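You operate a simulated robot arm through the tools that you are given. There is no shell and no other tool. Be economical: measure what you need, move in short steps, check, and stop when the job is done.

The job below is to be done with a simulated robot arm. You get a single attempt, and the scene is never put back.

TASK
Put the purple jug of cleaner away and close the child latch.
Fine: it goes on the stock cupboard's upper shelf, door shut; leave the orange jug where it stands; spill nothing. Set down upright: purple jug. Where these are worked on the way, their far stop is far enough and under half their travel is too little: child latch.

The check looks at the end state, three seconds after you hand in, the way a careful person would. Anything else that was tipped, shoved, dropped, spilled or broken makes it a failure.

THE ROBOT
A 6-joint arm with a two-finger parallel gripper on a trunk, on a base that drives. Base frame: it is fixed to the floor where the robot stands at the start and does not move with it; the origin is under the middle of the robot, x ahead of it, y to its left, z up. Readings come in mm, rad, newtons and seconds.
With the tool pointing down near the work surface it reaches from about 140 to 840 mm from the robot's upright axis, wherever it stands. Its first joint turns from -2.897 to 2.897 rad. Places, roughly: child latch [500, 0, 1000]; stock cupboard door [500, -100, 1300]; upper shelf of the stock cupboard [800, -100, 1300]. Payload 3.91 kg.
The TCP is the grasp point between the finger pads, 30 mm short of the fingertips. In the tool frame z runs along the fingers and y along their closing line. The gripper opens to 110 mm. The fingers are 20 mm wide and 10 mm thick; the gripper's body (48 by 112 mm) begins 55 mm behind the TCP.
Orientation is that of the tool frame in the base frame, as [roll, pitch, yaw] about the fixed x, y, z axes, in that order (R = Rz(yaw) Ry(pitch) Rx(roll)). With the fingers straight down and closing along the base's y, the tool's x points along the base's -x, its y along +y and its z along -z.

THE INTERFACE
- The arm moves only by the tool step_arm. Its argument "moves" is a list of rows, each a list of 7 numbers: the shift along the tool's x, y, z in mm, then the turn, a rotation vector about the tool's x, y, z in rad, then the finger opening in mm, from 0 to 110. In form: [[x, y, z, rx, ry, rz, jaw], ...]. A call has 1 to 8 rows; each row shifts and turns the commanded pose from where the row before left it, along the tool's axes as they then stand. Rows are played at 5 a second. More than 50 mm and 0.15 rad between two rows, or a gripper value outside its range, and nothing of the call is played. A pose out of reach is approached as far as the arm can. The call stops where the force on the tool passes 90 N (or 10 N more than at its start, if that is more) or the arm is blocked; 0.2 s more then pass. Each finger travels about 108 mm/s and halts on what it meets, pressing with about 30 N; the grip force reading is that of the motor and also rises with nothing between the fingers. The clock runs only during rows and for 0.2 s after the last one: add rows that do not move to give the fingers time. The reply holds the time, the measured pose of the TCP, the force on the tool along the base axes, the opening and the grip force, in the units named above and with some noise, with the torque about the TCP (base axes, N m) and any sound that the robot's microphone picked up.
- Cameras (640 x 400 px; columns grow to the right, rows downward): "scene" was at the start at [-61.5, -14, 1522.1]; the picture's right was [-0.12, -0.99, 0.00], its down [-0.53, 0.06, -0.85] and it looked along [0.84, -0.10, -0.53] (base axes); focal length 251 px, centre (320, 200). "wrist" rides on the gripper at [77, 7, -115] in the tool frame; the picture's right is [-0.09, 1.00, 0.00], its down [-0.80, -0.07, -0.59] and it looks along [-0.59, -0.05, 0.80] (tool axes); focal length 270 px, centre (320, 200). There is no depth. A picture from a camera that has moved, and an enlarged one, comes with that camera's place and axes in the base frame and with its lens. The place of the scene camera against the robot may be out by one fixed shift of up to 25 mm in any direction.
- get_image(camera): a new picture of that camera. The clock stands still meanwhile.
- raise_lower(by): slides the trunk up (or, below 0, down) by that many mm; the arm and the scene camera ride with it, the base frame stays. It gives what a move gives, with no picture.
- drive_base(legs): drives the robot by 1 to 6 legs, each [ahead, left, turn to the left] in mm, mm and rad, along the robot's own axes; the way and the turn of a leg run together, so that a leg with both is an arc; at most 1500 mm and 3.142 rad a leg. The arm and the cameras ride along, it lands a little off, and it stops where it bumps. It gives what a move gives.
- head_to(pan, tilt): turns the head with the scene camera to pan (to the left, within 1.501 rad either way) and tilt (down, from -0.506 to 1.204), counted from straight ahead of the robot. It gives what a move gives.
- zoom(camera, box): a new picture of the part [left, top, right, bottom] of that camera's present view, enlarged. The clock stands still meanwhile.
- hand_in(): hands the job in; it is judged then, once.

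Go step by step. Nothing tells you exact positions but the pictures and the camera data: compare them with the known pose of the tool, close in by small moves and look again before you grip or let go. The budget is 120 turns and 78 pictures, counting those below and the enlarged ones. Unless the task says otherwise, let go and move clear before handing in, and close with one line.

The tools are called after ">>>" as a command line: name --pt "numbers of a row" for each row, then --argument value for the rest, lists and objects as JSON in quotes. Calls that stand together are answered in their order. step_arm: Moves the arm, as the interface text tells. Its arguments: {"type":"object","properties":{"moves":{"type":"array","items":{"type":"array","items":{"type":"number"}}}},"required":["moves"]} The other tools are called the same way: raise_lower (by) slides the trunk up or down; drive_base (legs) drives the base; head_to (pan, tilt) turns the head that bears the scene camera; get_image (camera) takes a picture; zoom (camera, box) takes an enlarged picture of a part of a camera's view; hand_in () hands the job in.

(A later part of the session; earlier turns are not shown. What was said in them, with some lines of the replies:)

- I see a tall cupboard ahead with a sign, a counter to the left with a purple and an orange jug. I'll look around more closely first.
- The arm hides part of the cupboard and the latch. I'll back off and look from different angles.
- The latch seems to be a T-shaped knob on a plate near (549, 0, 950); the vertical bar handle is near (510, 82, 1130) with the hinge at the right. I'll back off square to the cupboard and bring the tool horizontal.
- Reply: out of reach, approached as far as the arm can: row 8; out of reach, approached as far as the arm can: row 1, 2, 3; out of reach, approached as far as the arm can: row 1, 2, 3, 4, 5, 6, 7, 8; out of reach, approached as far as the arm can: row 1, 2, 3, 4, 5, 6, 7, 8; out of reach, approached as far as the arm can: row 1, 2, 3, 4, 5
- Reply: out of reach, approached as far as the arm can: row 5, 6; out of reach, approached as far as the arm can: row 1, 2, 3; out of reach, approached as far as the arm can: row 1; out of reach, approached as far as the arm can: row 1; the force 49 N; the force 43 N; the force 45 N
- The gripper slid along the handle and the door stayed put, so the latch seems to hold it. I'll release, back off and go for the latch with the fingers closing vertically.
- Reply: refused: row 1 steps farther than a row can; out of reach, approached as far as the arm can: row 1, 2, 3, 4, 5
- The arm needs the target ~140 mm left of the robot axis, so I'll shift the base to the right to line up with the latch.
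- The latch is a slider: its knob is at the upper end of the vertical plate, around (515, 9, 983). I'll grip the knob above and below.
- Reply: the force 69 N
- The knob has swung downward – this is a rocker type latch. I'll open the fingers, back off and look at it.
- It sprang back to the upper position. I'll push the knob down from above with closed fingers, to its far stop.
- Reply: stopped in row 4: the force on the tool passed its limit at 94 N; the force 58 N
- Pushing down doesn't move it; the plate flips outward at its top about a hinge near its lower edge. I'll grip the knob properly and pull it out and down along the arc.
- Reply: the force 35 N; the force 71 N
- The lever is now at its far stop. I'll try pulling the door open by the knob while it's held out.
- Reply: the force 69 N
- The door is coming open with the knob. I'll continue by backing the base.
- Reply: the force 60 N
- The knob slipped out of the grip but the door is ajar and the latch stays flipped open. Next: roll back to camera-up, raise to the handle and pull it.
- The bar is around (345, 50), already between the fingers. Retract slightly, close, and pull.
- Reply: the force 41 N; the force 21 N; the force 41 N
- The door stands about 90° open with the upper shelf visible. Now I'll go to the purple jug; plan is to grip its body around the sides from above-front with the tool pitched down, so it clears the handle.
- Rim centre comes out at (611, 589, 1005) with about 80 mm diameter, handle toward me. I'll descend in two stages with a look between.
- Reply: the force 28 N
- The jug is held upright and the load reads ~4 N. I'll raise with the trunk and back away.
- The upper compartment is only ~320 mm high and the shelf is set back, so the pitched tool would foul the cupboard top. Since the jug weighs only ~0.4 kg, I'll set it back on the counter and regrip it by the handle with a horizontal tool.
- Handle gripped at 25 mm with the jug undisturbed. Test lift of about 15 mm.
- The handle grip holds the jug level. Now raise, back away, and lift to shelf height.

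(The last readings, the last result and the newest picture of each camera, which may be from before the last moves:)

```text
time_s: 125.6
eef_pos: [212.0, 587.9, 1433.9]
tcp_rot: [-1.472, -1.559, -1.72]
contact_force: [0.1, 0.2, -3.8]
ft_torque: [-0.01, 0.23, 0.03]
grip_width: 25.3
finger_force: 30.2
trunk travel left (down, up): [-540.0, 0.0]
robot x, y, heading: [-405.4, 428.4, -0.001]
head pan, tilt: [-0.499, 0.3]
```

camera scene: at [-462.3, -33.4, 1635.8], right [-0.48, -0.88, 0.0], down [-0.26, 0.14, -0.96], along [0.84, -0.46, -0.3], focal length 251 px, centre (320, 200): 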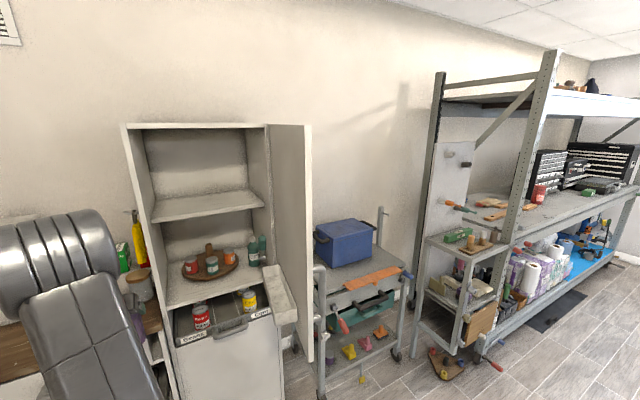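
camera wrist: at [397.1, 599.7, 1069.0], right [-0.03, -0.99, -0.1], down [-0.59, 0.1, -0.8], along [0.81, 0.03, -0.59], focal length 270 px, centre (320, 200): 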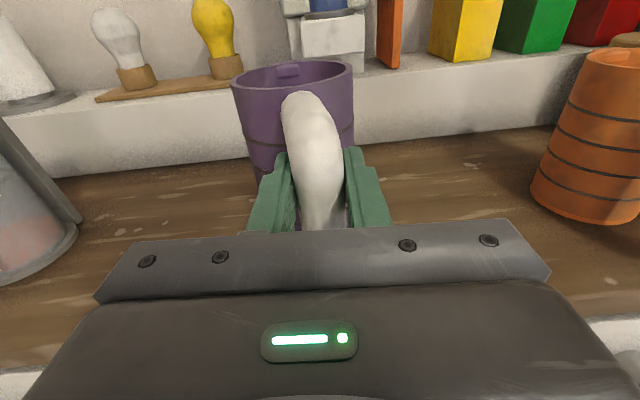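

>>> drive_base --legs '[[0, -640, 0]]'

>>> step_arm --pt "0 0 35 0 0 0 0" --pt "0 0 35 0 0 0 0" --pt "0 0 30 0 0 0 0" --pt "0 0 0 0 0 0 0"

>>> get_image --camera "wrist"

```text
time_s: 129.2
eef_pos: [211.9, -55.7, 1436.2]
tcp_rot: [-1.467, -1.559, -1.724]
contact_force: [-0.2, -0.2, -2.8]
ft_torque: [-0.06, 0.26, 0.02]
grip_width: 25.3
finger_force: 29.7
trunk travel left (down, up): [-540.0, 0.0]
robot x, y, heading: [-412.3, -211.2, -0.004]
head pan, tilt: [-0.499, 0.3]
```

```text
time_s: 130.2
eef_pos: [312.3, -61.6, 1434.9]
tcp_rot: [-1.427, -1.56, -1.766]
contact_force: [0.4, 1.1, -3.0]
ft_torque: [0.02, 0.24, 0.01]
grip_width: 25.3
finger_force: 29.5
trunk travel left (down, up): [-540.0, 0.0]
robot x, y, heading: [-410.5, -212.2, -0.009]
head pan, tilt: [-0.499, 0.3]
```

```text
13 pictures are left
camera wrist: at [198.1, -63.8, 1510.3], right [-0.05, -0.99, -0.1], down [-0.59, 0.11, -0.8], along [0.81, 0.02, -0.59], focal length 270 px, centre (320, 200)
```

wrist: 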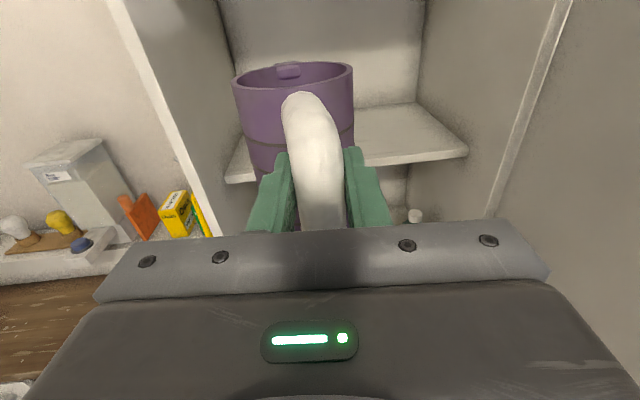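

Clear view of the shelf: front edge near x≈620, z≈1275, well below the jug's bottom. Drive in gradually.

>>> step_arm --pt "0 0 20 0 0 0 0" --pt "0 0 20 0 0 0 0" --pt "0 0 0 0 0 0 0"

>>> drive_base --legs '[[150, 0, 0]]'

>>> get_image --camera "wrist"

>>> get_image --camera "scene"

```text
time_s: 131.0
eef_pos: [351.4, -62.1, 1433.4]
tcp_rot: [-1.445, -1.558, -1.75]
contact_force: [0.2, -0.5, -3.9]
ft_torque: [-0.06, 0.27, -0.02]
grip_width: 25.4
finger_force: 29.9
trunk travel left (down, up): [-540.0, 0.0]
robot x, y, heading: [-410.3, -211.7, -0.007]
head pan, tilt: [-0.499, 0.3]
```

```text
time_s: 132.3
eef_pos: [504.3, -63.9, 1432.9]
tcp_rot: [-1.588, -1.558, -1.608]
contact_force: [0.3, -0.1, -2.6]
ft_torque: [-0.05, 0.23, 0.03]
grip_width: 25.4
finger_force: 29.5
trunk travel left (down, up): [-540.0, 0.0]
robot x, y, heading: [-255.0, -214.4, -0.007]
head pan, tilt: [-0.499, 0.3]
```

```text
12 pictures are left
camera wrist: at [389.8, -66.7, 1508.9], right [-0.05, -0.99, -0.1], down [-0.59, 0.11, -0.8], along [0.81, 0.01, -0.59], focal length 270 px, centre (320, 200)
```

wrist: 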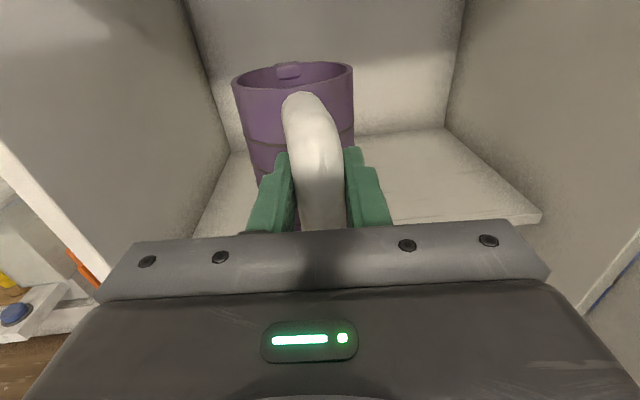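

```text
11 pictures are left
camera scene: at [-324.7, -262.7, 1635.9], right [-0.48, -0.88, 0.0], down [-0.26, 0.14, -0.95], along [0.84, -0.46, -0.3], focal length 251 px, centre (320, 200)
```

scene: 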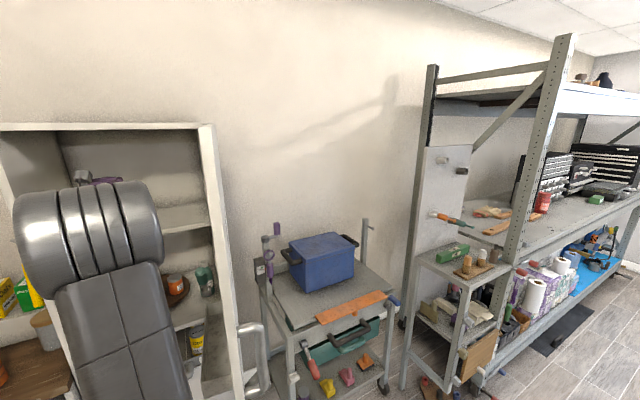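

>>> drive_base --legs '[[90, 0, 0]]'

>>> step_arm --pt "-10 0 15 0 0 0 0" --pt "-10 0 20 0 0 0 0" --pt "0 0 0 0 0 0 0"

>>> get_image --camera "wrist"

```text
time_s: 133.5
eef_pos: [597.9, -65.0, 1431.4]
tcp_rot: [-1.65, -1.559, -1.547]
contact_force: [0.4, 0.3, -4.1]
ft_torque: [-0.05, 0.2, -0.02]
grip_width: 25.2
finger_force: 29.9
trunk travel left (down, up): [-540.0, 0.0]
robot x, y, heading: [-161.0, -215.2, -0.007]
head pan, tilt: [-0.499, 0.3]
```

```text
time_s: 134.3
eef_pos: [630.7, -67.9, 1413.1]
tcp_rot: [-1.553, -1.558, -1.645]
contact_force: [-0.5, -0.8, -2.9]
ft_torque: [-0.04, 0.22, 0.02]
grip_width: 25.4
finger_force: 30.2
trunk travel left (down, up): [-540.0, 0.0]
robot x, y, heading: [-161.4, -215.6, -0.01]
head pan, tilt: [-0.499, 0.3]
```

```text
10 pictures are left
camera wrist: at [515.7, -68.8, 1489.5], right [-0.05, -0.99, -0.1], down [-0.59, 0.11, -0.8], along [0.81, 0.02, -0.59], focal length 270 px, centre (320, 200)
```

wrist: 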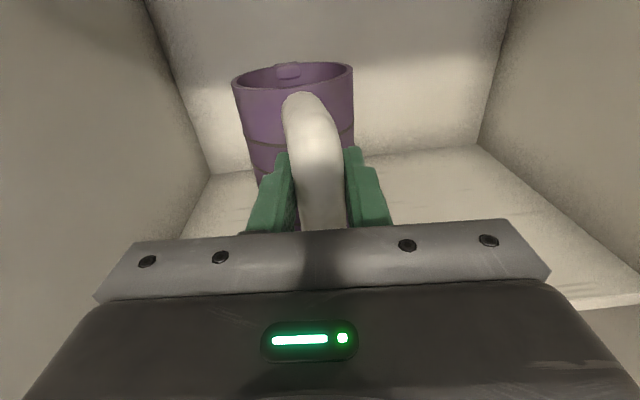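

>>> step_arm --pt "-15 0 0 0 0 0 0" --pt "-15 0 0 0 0 0 0" --pt "-10 0 0 0 0 0 0" --pt "0 0 0 0 0 0 0"

>>> step_arm --pt "-5 0 0 0 0 0 0" --pt "-4 0 0 0 0 0 0" --pt "0 0 0 0 0 0 0"

```text
time_s: 135.3
eef_pos: [630.6, -67.4, 1372.3]
tcp_rot: [-1.546, -1.557, -1.65]
contact_force: [0.2, -0.5, -3.2]
ft_torque: [-0.01, 0.23, 0.03]
grip_width: 25.2
finger_force: 29.6
trunk travel left (down, up): [-540.0, 0.0]
robot x, y, heading: [-167.6, -212.7, -0.002]
head pan, tilt: [-0.499, 0.3]
```

```text
time_s: 136.1
eef_pos: [631.6, -65.3, 1361.8]
tcp_rot: [-1.573, -1.559, -1.62]
contact_force: [-0.1, 0.5, -2.3]
ft_torque: [-0.05, 0.19, -0.02]
grip_width: 25.6
finger_force: 30.4
trunk travel left (down, up): [-540.0, 0.0]
robot x, y, heading: [-167.9, -218.3, -0.003]
head pan, tilt: [-0.499, 0.3]
```

>>> step_arm --pt "-3 0 0 0 0 0 0" --pt "-2 0 0 0 0 0 0" --pt "0 0 0 0 0 0 0"

>>> get_image --camera "wrist"

```text
time_s: 136.9
eef_pos: [629.5, -67.8, 1360.6]
tcp_rot: [-1.187, -1.558, -2.009]
contact_force: [1.7, 1.5, 10.4]
ft_torque: [-0.22, -0.85, 0.08]
grip_width: 25.5
finger_force: 29.7
trunk travel left (down, up): [-540.0, 0.0]
robot x, y, heading: [-164.9, -215.9, -0.005]
head pan, tilt: [-0.499, 0.3]
```

```text
9 pictures are left
camera wrist: at [514.0, -68.4, 1436.9], right [-0.05, -0.99, -0.1], down [-0.59, 0.11, -0.8], along [0.81, 0.02, -0.59], focal length 270 px, centre (320, 200)
```

wrist: 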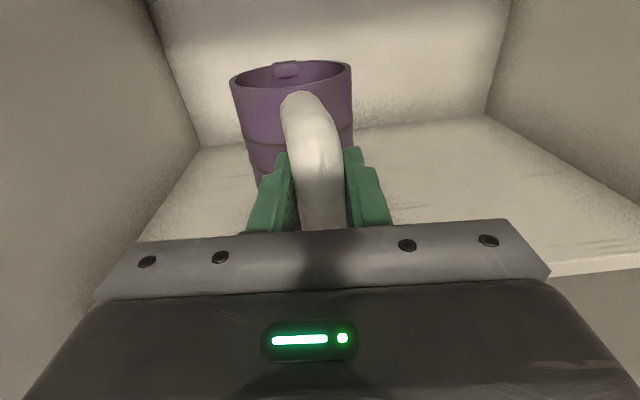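

>>> step_arm --pt "2 0 0 0 0 0 0" --pt "0 0 0 0 0 0 30" --pt "0 0 0 0 0 0 50" --pt "0 0 0 0 0 0 90" --pt "0 0 0 0 0 0 110" --pt "0 0 0 0 0 0 110"

>>> step_arm --pt "0 0 -25 0 0 0 110" --pt "0 0 -40 0 0 0 110" --pt "0 0 -40 0 0 0 110" --pt "0 0 0 0 0 0 110"

>>> get_image --camera "wrist"

```text
time_s: 138.3
eef_pos: [630.4, -66.4, 1359.8]
tcp_rot: [-1.527, -1.56, -1.667]
contact_force: [0.0, -0.1, 0.2]
ft_torque: [-0.01, 0.02, 0.02]
grip_width: 109.9
finger_force: 0.1
trunk travel left (down, up): [-540.0, 0.0]
robot x, y, heading: [-167.8, -215.4, -0.009]
head pan, tilt: [-0.499, 0.3]
```

```text
time_s: 139.3
eef_pos: [525.7, -62.0, 1359.4]
tcp_rot: [-1.586, -1.558, -1.609]
contact_force: [-0.2, 0.5, -0.1]
ft_torque: [0.0, -0.01, 0.02]
grip_width: 110.1
finger_force: 0.0
trunk travel left (down, up): [-540.0, 0.0]
robot x, y, heading: [-163.7, -217.1, -0.009]
head pan, tilt: [-0.499, 0.3]
```

```text
8 pictures are left
camera wrist: at [410.3, -63.8, 1436.4], right [-0.05, -0.99, -0.1], down [-0.59, 0.11, -0.8], along [0.81, 0.02, -0.59], focal length 270 px, centre (320, 200)
```

wrist: 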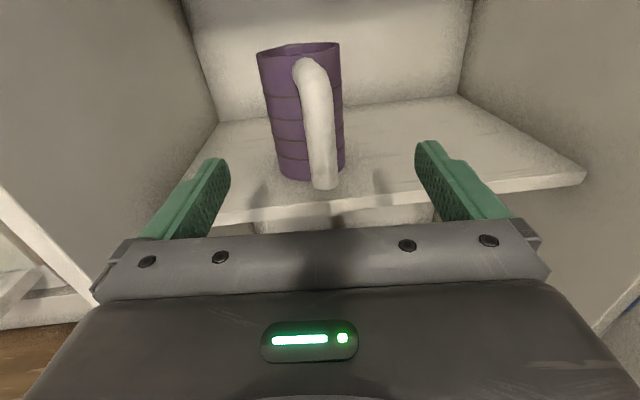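

The jug stands upright on the upper shelf. Next I back out and go around to the door's front face, to push it shut above its handle.

>>> drive_base --legs '[[-580, 0, 0]]'

>>> step_arm --pt "-30 0 0 0 0 0 60" --pt "-30 0 0 0 0 0 0" --pt "0 0 0 0 0 0 0"

>>> drive_base --legs '[[0, -415, 0]]'

>>> head_to --pan 0.5 --tilt 0.4

>>> get_image --camera "scene"

>>> get_image --camera "wrist"

```text
time_s: 142.5
eef_pos: [-50.8, -56.9, 1360.9]
tcp_rot: [-1.496, -1.56, -1.694]
contact_force: [0.3, 0.2, -0.1]
ft_torque: [0.03, 0.0, 0.04]
grip_width: 109.9
finger_force: 0.1
trunk travel left (down, up): [-540.0, 0.0]
robot x, y, heading: [-742.3, -214.5, -0.001]
head pan, tilt: [-0.499, 0.3]
```

```text
time_s: 143.3
eef_pos: [-49.5, -54.7, 1302.8]
tcp_rot: [-1.471, -1.557, -1.719]
contact_force: [-0.3, -0.3, 0.0]
ft_torque: [0.01, -0.01, 0.01]
grip_width: 0.1
finger_force: 29.5
trunk travel left (down, up): [-540.0, 0.0]
robot x, y, heading: [-736.9, -216.7, 0.005]
head pan, tilt: [-0.499, 0.3]
```

```text
time_s: 145.9
eef_pos: [-48.8, -466.2, 1302.3]
tcp_rot: [-1.531, -1.559, -1.653]
contact_force: [0.1, -0.5, -0.3]
ft_torque: [0.0, 0.01, 0.0]
grip_width: 0.0
finger_force: 29.9
trunk travel left (down, up): [-540.0, 0.0]
robot x, y, heading: [-737.0, -627.1, 0.006]
head pan, tilt: [-0.499, 0.3]
```

```text
time_s: 147.2
eef_pos: [-48.0, -466.9, 1302.3]
tcp_rot: [-1.526, -1.559, -1.658]
contact_force: [-0.5, 0.1, 0.0]
ft_torque: [0.02, -0.02, -0.03]
grip_width: 0.1
finger_force: 30.2
trunk travel left (down, up): [-540.0, 0.0]
robot x, y, heading: [-739.8, -626.8, 0.006]
head pan, tilt: [0.499, 0.4]
```

```text
7 pictures are left
camera scene: at [-807.3, -588.7, 1626.6], right [0.48, -0.88, 0.0], down [-0.34, -0.19, -0.92], along [0.81, 0.44, -0.39], focal length 251 px, centre (320, 200)
```

scene: 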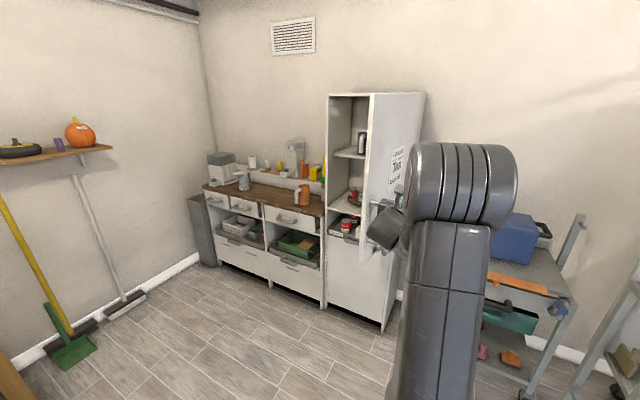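

```text
6 pictures are left
camera wrist: at [-164.2, -469.4, 1378.5], right [-0.04, -0.99, -0.1], down [-0.59, 0.11, -0.8], along [0.81, 0.02, -0.59], focal length 270 px, centre (320, 200)
```

wrist: 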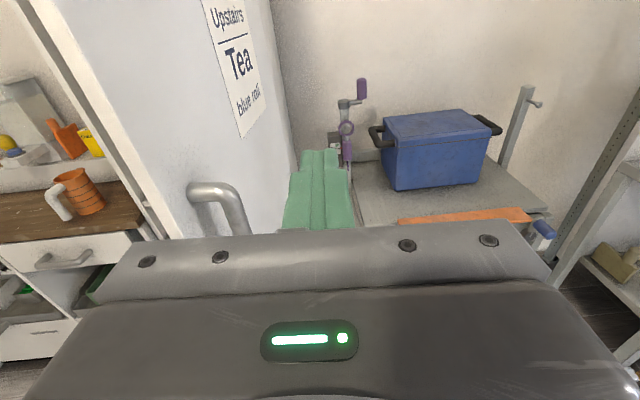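

>>> drive_base --legs '[[105, 0, 0], [18, 252, 0], [51, 97, 0], [74, 81, 0]]'

>>> get_image --camera "wrist"

```text
time_s: 151.4
eef_pos: [195.0, -25.4, 1301.8]
tcp_rot: [-1.614, -1.561, -1.57]
contact_force: [0.2, 0.0, 0.8]
ft_torque: [-0.02, -0.01, 0.01]
grip_width: 0.1
finger_force: 30.1
trunk travel left (down, up): [-540.0, 0.0]
robot x, y, heading: [-493.7, -190.2, 0.007]
head pan, tilt: [0.499, 0.4]
```

```text
5 pictures are left
camera wrist: at [81.9, -28.6, 1377.8], right [-0.04, -0.99, -0.1], down [-0.59, 0.1, -0.8], along [0.81, 0.03, -0.59], focal length 270 px, centre (320, 200)
```

wrist: 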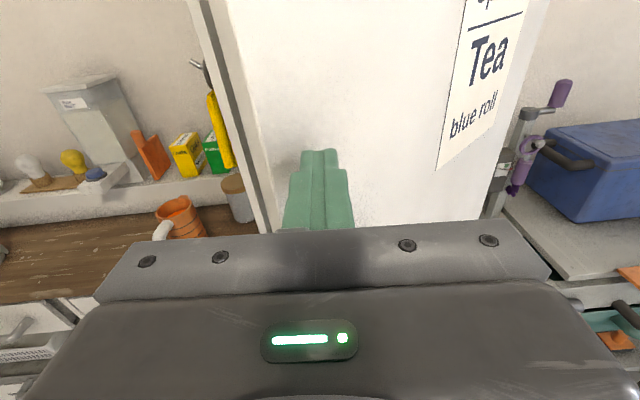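

>>> drive_base --legs '[[97, 47, 0], [105, 33, 0], [50, 0, 0]]'

>>> step_arm --pt "0 0 8 0 0 0 0" --pt "0 0 8 0 0 0 0" --pt "0 0 8 0 0 0 0" --pt "0 0 8 0 0 0 0" --pt "0 0 8 0 0 0 0" --pt "0 0 8 0 0 0 0"

```text
time_s: 153.9
eef_pos: [446.9, 59.6, 1301.2]
tcp_rot: [-1.66, -1.559, -1.516]
contact_force: [0.8, 0.0, -0.7]
ft_torque: [0.02, -0.03, -0.01]
grip_width: 0.1
finger_force: 30.1
trunk travel left (down, up): [-540.0, 0.0]
robot x, y, heading: [-244.0, -107.2, 0.011]
head pan, tilt: [0.499, 0.4]
```

```text
time_s: 155.3
eef_pos: [491.4, 56.8, 1302.0]
tcp_rot: [-1.581, -1.559, -1.597]
contact_force: [0.1, 0.9, -0.4]
ft_torque: [0.0, 0.01, -0.01]
grip_width: 0.0
finger_force: 29.1
trunk travel left (down, up): [-540.0, 0.0]
robot x, y, heading: [-239.6, -108.4, 0.01]
head pan, tilt: [0.499, 0.4]
```

>>> step_arm --pt "0 0 6 0 0 0 0" --pt "0 0 6 0 0 0 0" --pt "0 0 6 0 0 0 0" --pt "0 0 6 0 0 0 0" --pt "0 0 6 0 0 0 0"

```text
time_s: 156.3
eef_pos: [497.1, 57.8, 1302.2]
tcp_rot: [-1.986, -1.56, -1.186]
contact_force: [-57.0, -9.8, 2.8]
ft_torque: [-0.01, -0.35, 0.11]
grip_width: 0.3
finger_force: 30.4
trunk travel left (down, up): [-540.0, 0.0]
robot x, y, heading: [-248.4, -106.9, 0.018]
head pan, tilt: [0.499, 0.4]
stopped in row 4: the force on the tool passed its limit at 97 N (the readings are from after the stop); the commanded pose is now the measured one
```

The door is firmly shut (hard stop). Now back off and drop to the latch, whose knob should be out at about (465, 8, 942).

>>> drive_base --legs '[[-150, -48, -0.015]]'

>>> raise_lower --by -345

>>> get_image --camera "wrist"

```text
time_s: 157.7
eef_pos: [360.4, -2.5, 1295.4]
tcp_rot: [-2.536, -1.555, -0.653]
contact_force: [0.5, 0.1, 0.6]
ft_torque: [-0.02, 0.02, 0.03]
grip_width: 0.0
finger_force: 29.8
trunk travel left (down, up): [-540.0, 0.0]
robot x, y, heading: [-397.1, -158.1, -0.003]
head pan, tilt: [0.499, 0.4]
```

```text
time_s: 161.1
eef_pos: [361.4, -3.4, 949.7]
tcp_rot: [-2.578, -1.554, -0.613]
contact_force: [-0.3, 0.6, 0.1]
ft_torque: [0.02, 0.0, 0.0]
grip_width: 0.0
finger_force: 30.2
trunk travel left (down, up): [-195.0, 345.0]
robot x, y, heading: [-391.3, -157.5, -0.001]
head pan, tilt: [0.499, 0.4]
```

```text
4 pictures are left
camera wrist: at [247.9, -5.0, 1028.5], right [-0.05, -0.99, -0.1], down [-0.6, 0.11, -0.79], along [0.8, 0.02, -0.6], focal length 270 px, centre (320, 200)
```

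wrist: 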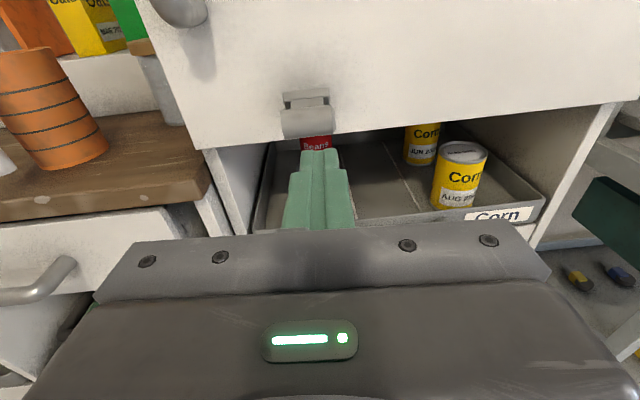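

The door is shut and the latch knob hangs low at (465, 4, 945). I'll go under it with the closed fingers and lift it up and in.

>>> step_arm --pt "-24 -4 0 0 0 0 0" --pt "-24 -4 0 0 0 0 0" --pt "0 0 40 0 0 0 0" --pt "0 0 40 0 0 0 0" --pt "0 0 12 0 0 0 0" --pt "0 0 0 0 0 0 0"

>>> get_image --camera "wrist"

```text
time_s: 162.4
eef_pos: [453.8, 1.4, 902.8]
tcp_rot: [-2.604, -1.555, -0.587]
contact_force: [-0.4, -0.4, 0.1]
ft_torque: [-0.03, -0.01, 0.03]
grip_width: 0.0
finger_force: 29.7
trunk travel left (down, up): [-195.0, 345.0]
robot x, y, heading: [-396.1, -159.3, -0.0]
head pan, tilt: [0.499, 0.4]
```

```text
3 pictures are left
camera wrist: at [339.9, 1.3, 980.0], right [-0.05, -0.99, -0.1], down [-0.6, 0.11, -0.79], along [0.8, 0.02, -0.6], focal length 270 px, centre (320, 200)
```

wrist: 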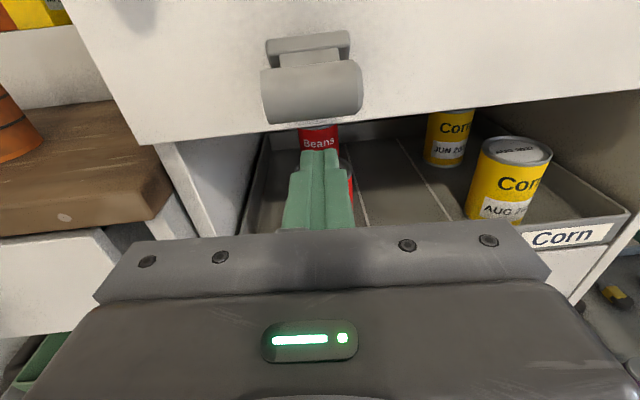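

>>> step_arm --pt "10 0 0 0 0 0 0" --pt "10 0 0 0 0 0 0" --pt "10 0 3 0 0 0 0" --pt "10 0 4 0 0 0 0" --pt "10 0 5 0 0 0 0" --pt "8 0 5 0 0 0 0"

```text
time_s: 163.8
eef_pos: [471.4, -0.2, 957.4]
tcp_rot: [-2.567, -1.556, -0.624]
contact_force: [0.4, 0.1, -0.9]
ft_torque: [-0.01, 0.02, -0.05]
grip_width: 0.0
finger_force: 30.1
trunk travel left (down, up): [-195.0, 345.0]
robot x, y, heading: [-392.6, -154.6, -0.002]
head pan, tilt: [0.499, 0.4]
```

>>> step_arm --pt "0 0 -40 0 0 0 0" --pt "0 0 -40 0 0 0 0" --pt "25 0 0 0 0 0 0" --pt "0 0 0 0 0 0 0"

>>> zoom --camera "wrist" --box '[200, 60, 440, 210]'

```text
time_s: 164.8
eef_pos: [392.2, 2.1, 985.5]
tcp_rot: [-2.58, -1.554, -0.608]
contact_force: [0.9, -0.7, 0.1]
ft_torque: [-0.02, 0.02, 0.0]
grip_width: 0.0
finger_force: 29.8
trunk travel left (down, up): [-195.0, 345.0]
robot x, y, heading: [-397.5, -160.3, -0.001]
head pan, tilt: [0.499, 0.4]
```

```text
2.67 times, centred on (320, 135) of wrist
camera zoom: at [277.6, 0.1, 1063.8], right [-0.05, -0.99, -0.1], down [-0.6, 0.11, -0.79], along [0.8, 0.02, -0.6], focal length 721 px, centre (320, 373)
```

zoom: 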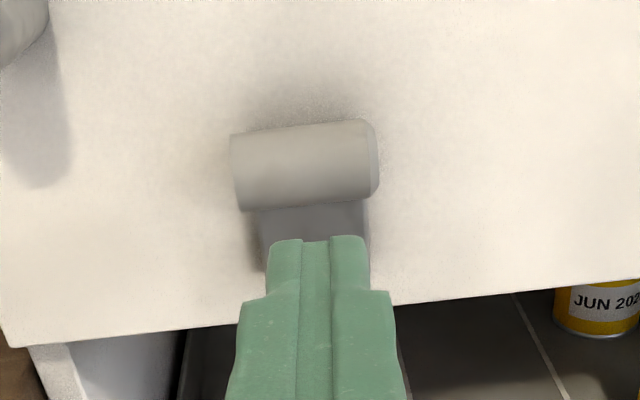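

The knob is back up over the plate as at the start. A light push makes sure it's at its stop.

>>> step_arm --pt "0 0 35 0 0 0 0" --pt "0 0 20 0 0 0 0" --pt "0 0 8 0 0 0 0" --pt "0 0 5 0 0 0 0" --pt "0 0 4 0 0 0 0"

```text
time_s: 166.1
eef_pos: [457.6, -0.1, 985.4]
tcp_rot: [-2.593, -1.555, -0.596]
contact_force: [-56.7, -7.8, -13.2]
ft_torque: [-0.09, 0.7, 0.01]
grip_width: 0.0
finger_force: 30.0
trunk travel left (down, up): [-195.0, 345.0]
robot x, y, heading: [-395.6, -158.7, -0.005]
head pan, tilt: [0.499, 0.4]
```

It's firm at the stop. Back away and take a last look.

>>> step_arm --pt "0 0 -40 0 0 0 0" --pt "0 0 -40 0 0 0 0"

>>> drive_base --legs '[[-250, -200, 0]]'

>>> get_image --camera "scene"

```text
time_s: 166.7
eef_pos: [382.3, 4.5, 987.9]
tcp_rot: [-2.514, -1.555, -0.678]
contact_force: [0.2, 0.4, 0.9]
ft_torque: [-0.01, 0.0, 0.0]
grip_width: 0.0
finger_force: 30.0
trunk travel left (down, up): [-195.0, 345.0]
robot x, y, heading: [-393.7, -156.1, -0.006]
head pan, tilt: [0.499, 0.4]
```

```text
time_s: 168.8
eef_pos: [131.4, -199.0, 986.8]
tcp_rot: [-2.588, -1.555, -0.598]
contact_force: [-0.2, 0.7, -1.3]
ft_torque: [-0.02, -0.03, 0.03]
grip_width: 0.0
finger_force: 30.0
trunk travel left (down, up): [-195.0, 345.0]
robot x, y, heading: [-645.2, -362.3, 0.001]
head pan, tilt: [0.499, 0.4]
```

```text
1 pictures are left
camera scene: at [-714.4, -323.8, 1281.6], right [0.48, -0.88, 0.0], down [-0.34, -0.19, -0.92], along [0.81, 0.44, -0.39], focal length 251 px, centre (320, 200)
```

scene: 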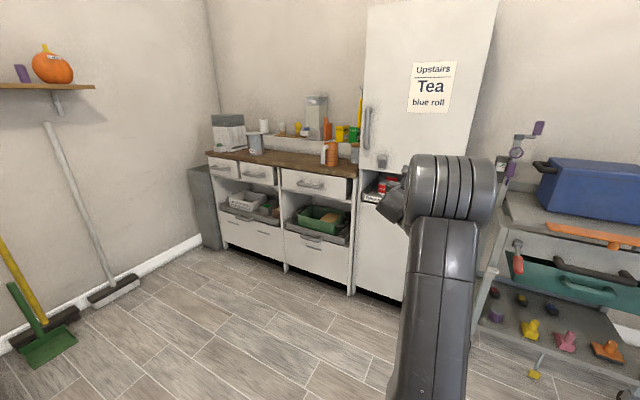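

The door is shut, the latch is closed, the orange jug is in place and the arm is clear. Handing in.

>>> hand_in

```text
The job is handed in.
```

The purple jug is upright on the stock cupboard's upper shelf, the door is shut and the child latch is closed. I didn't move the orange jug and saw no spill.
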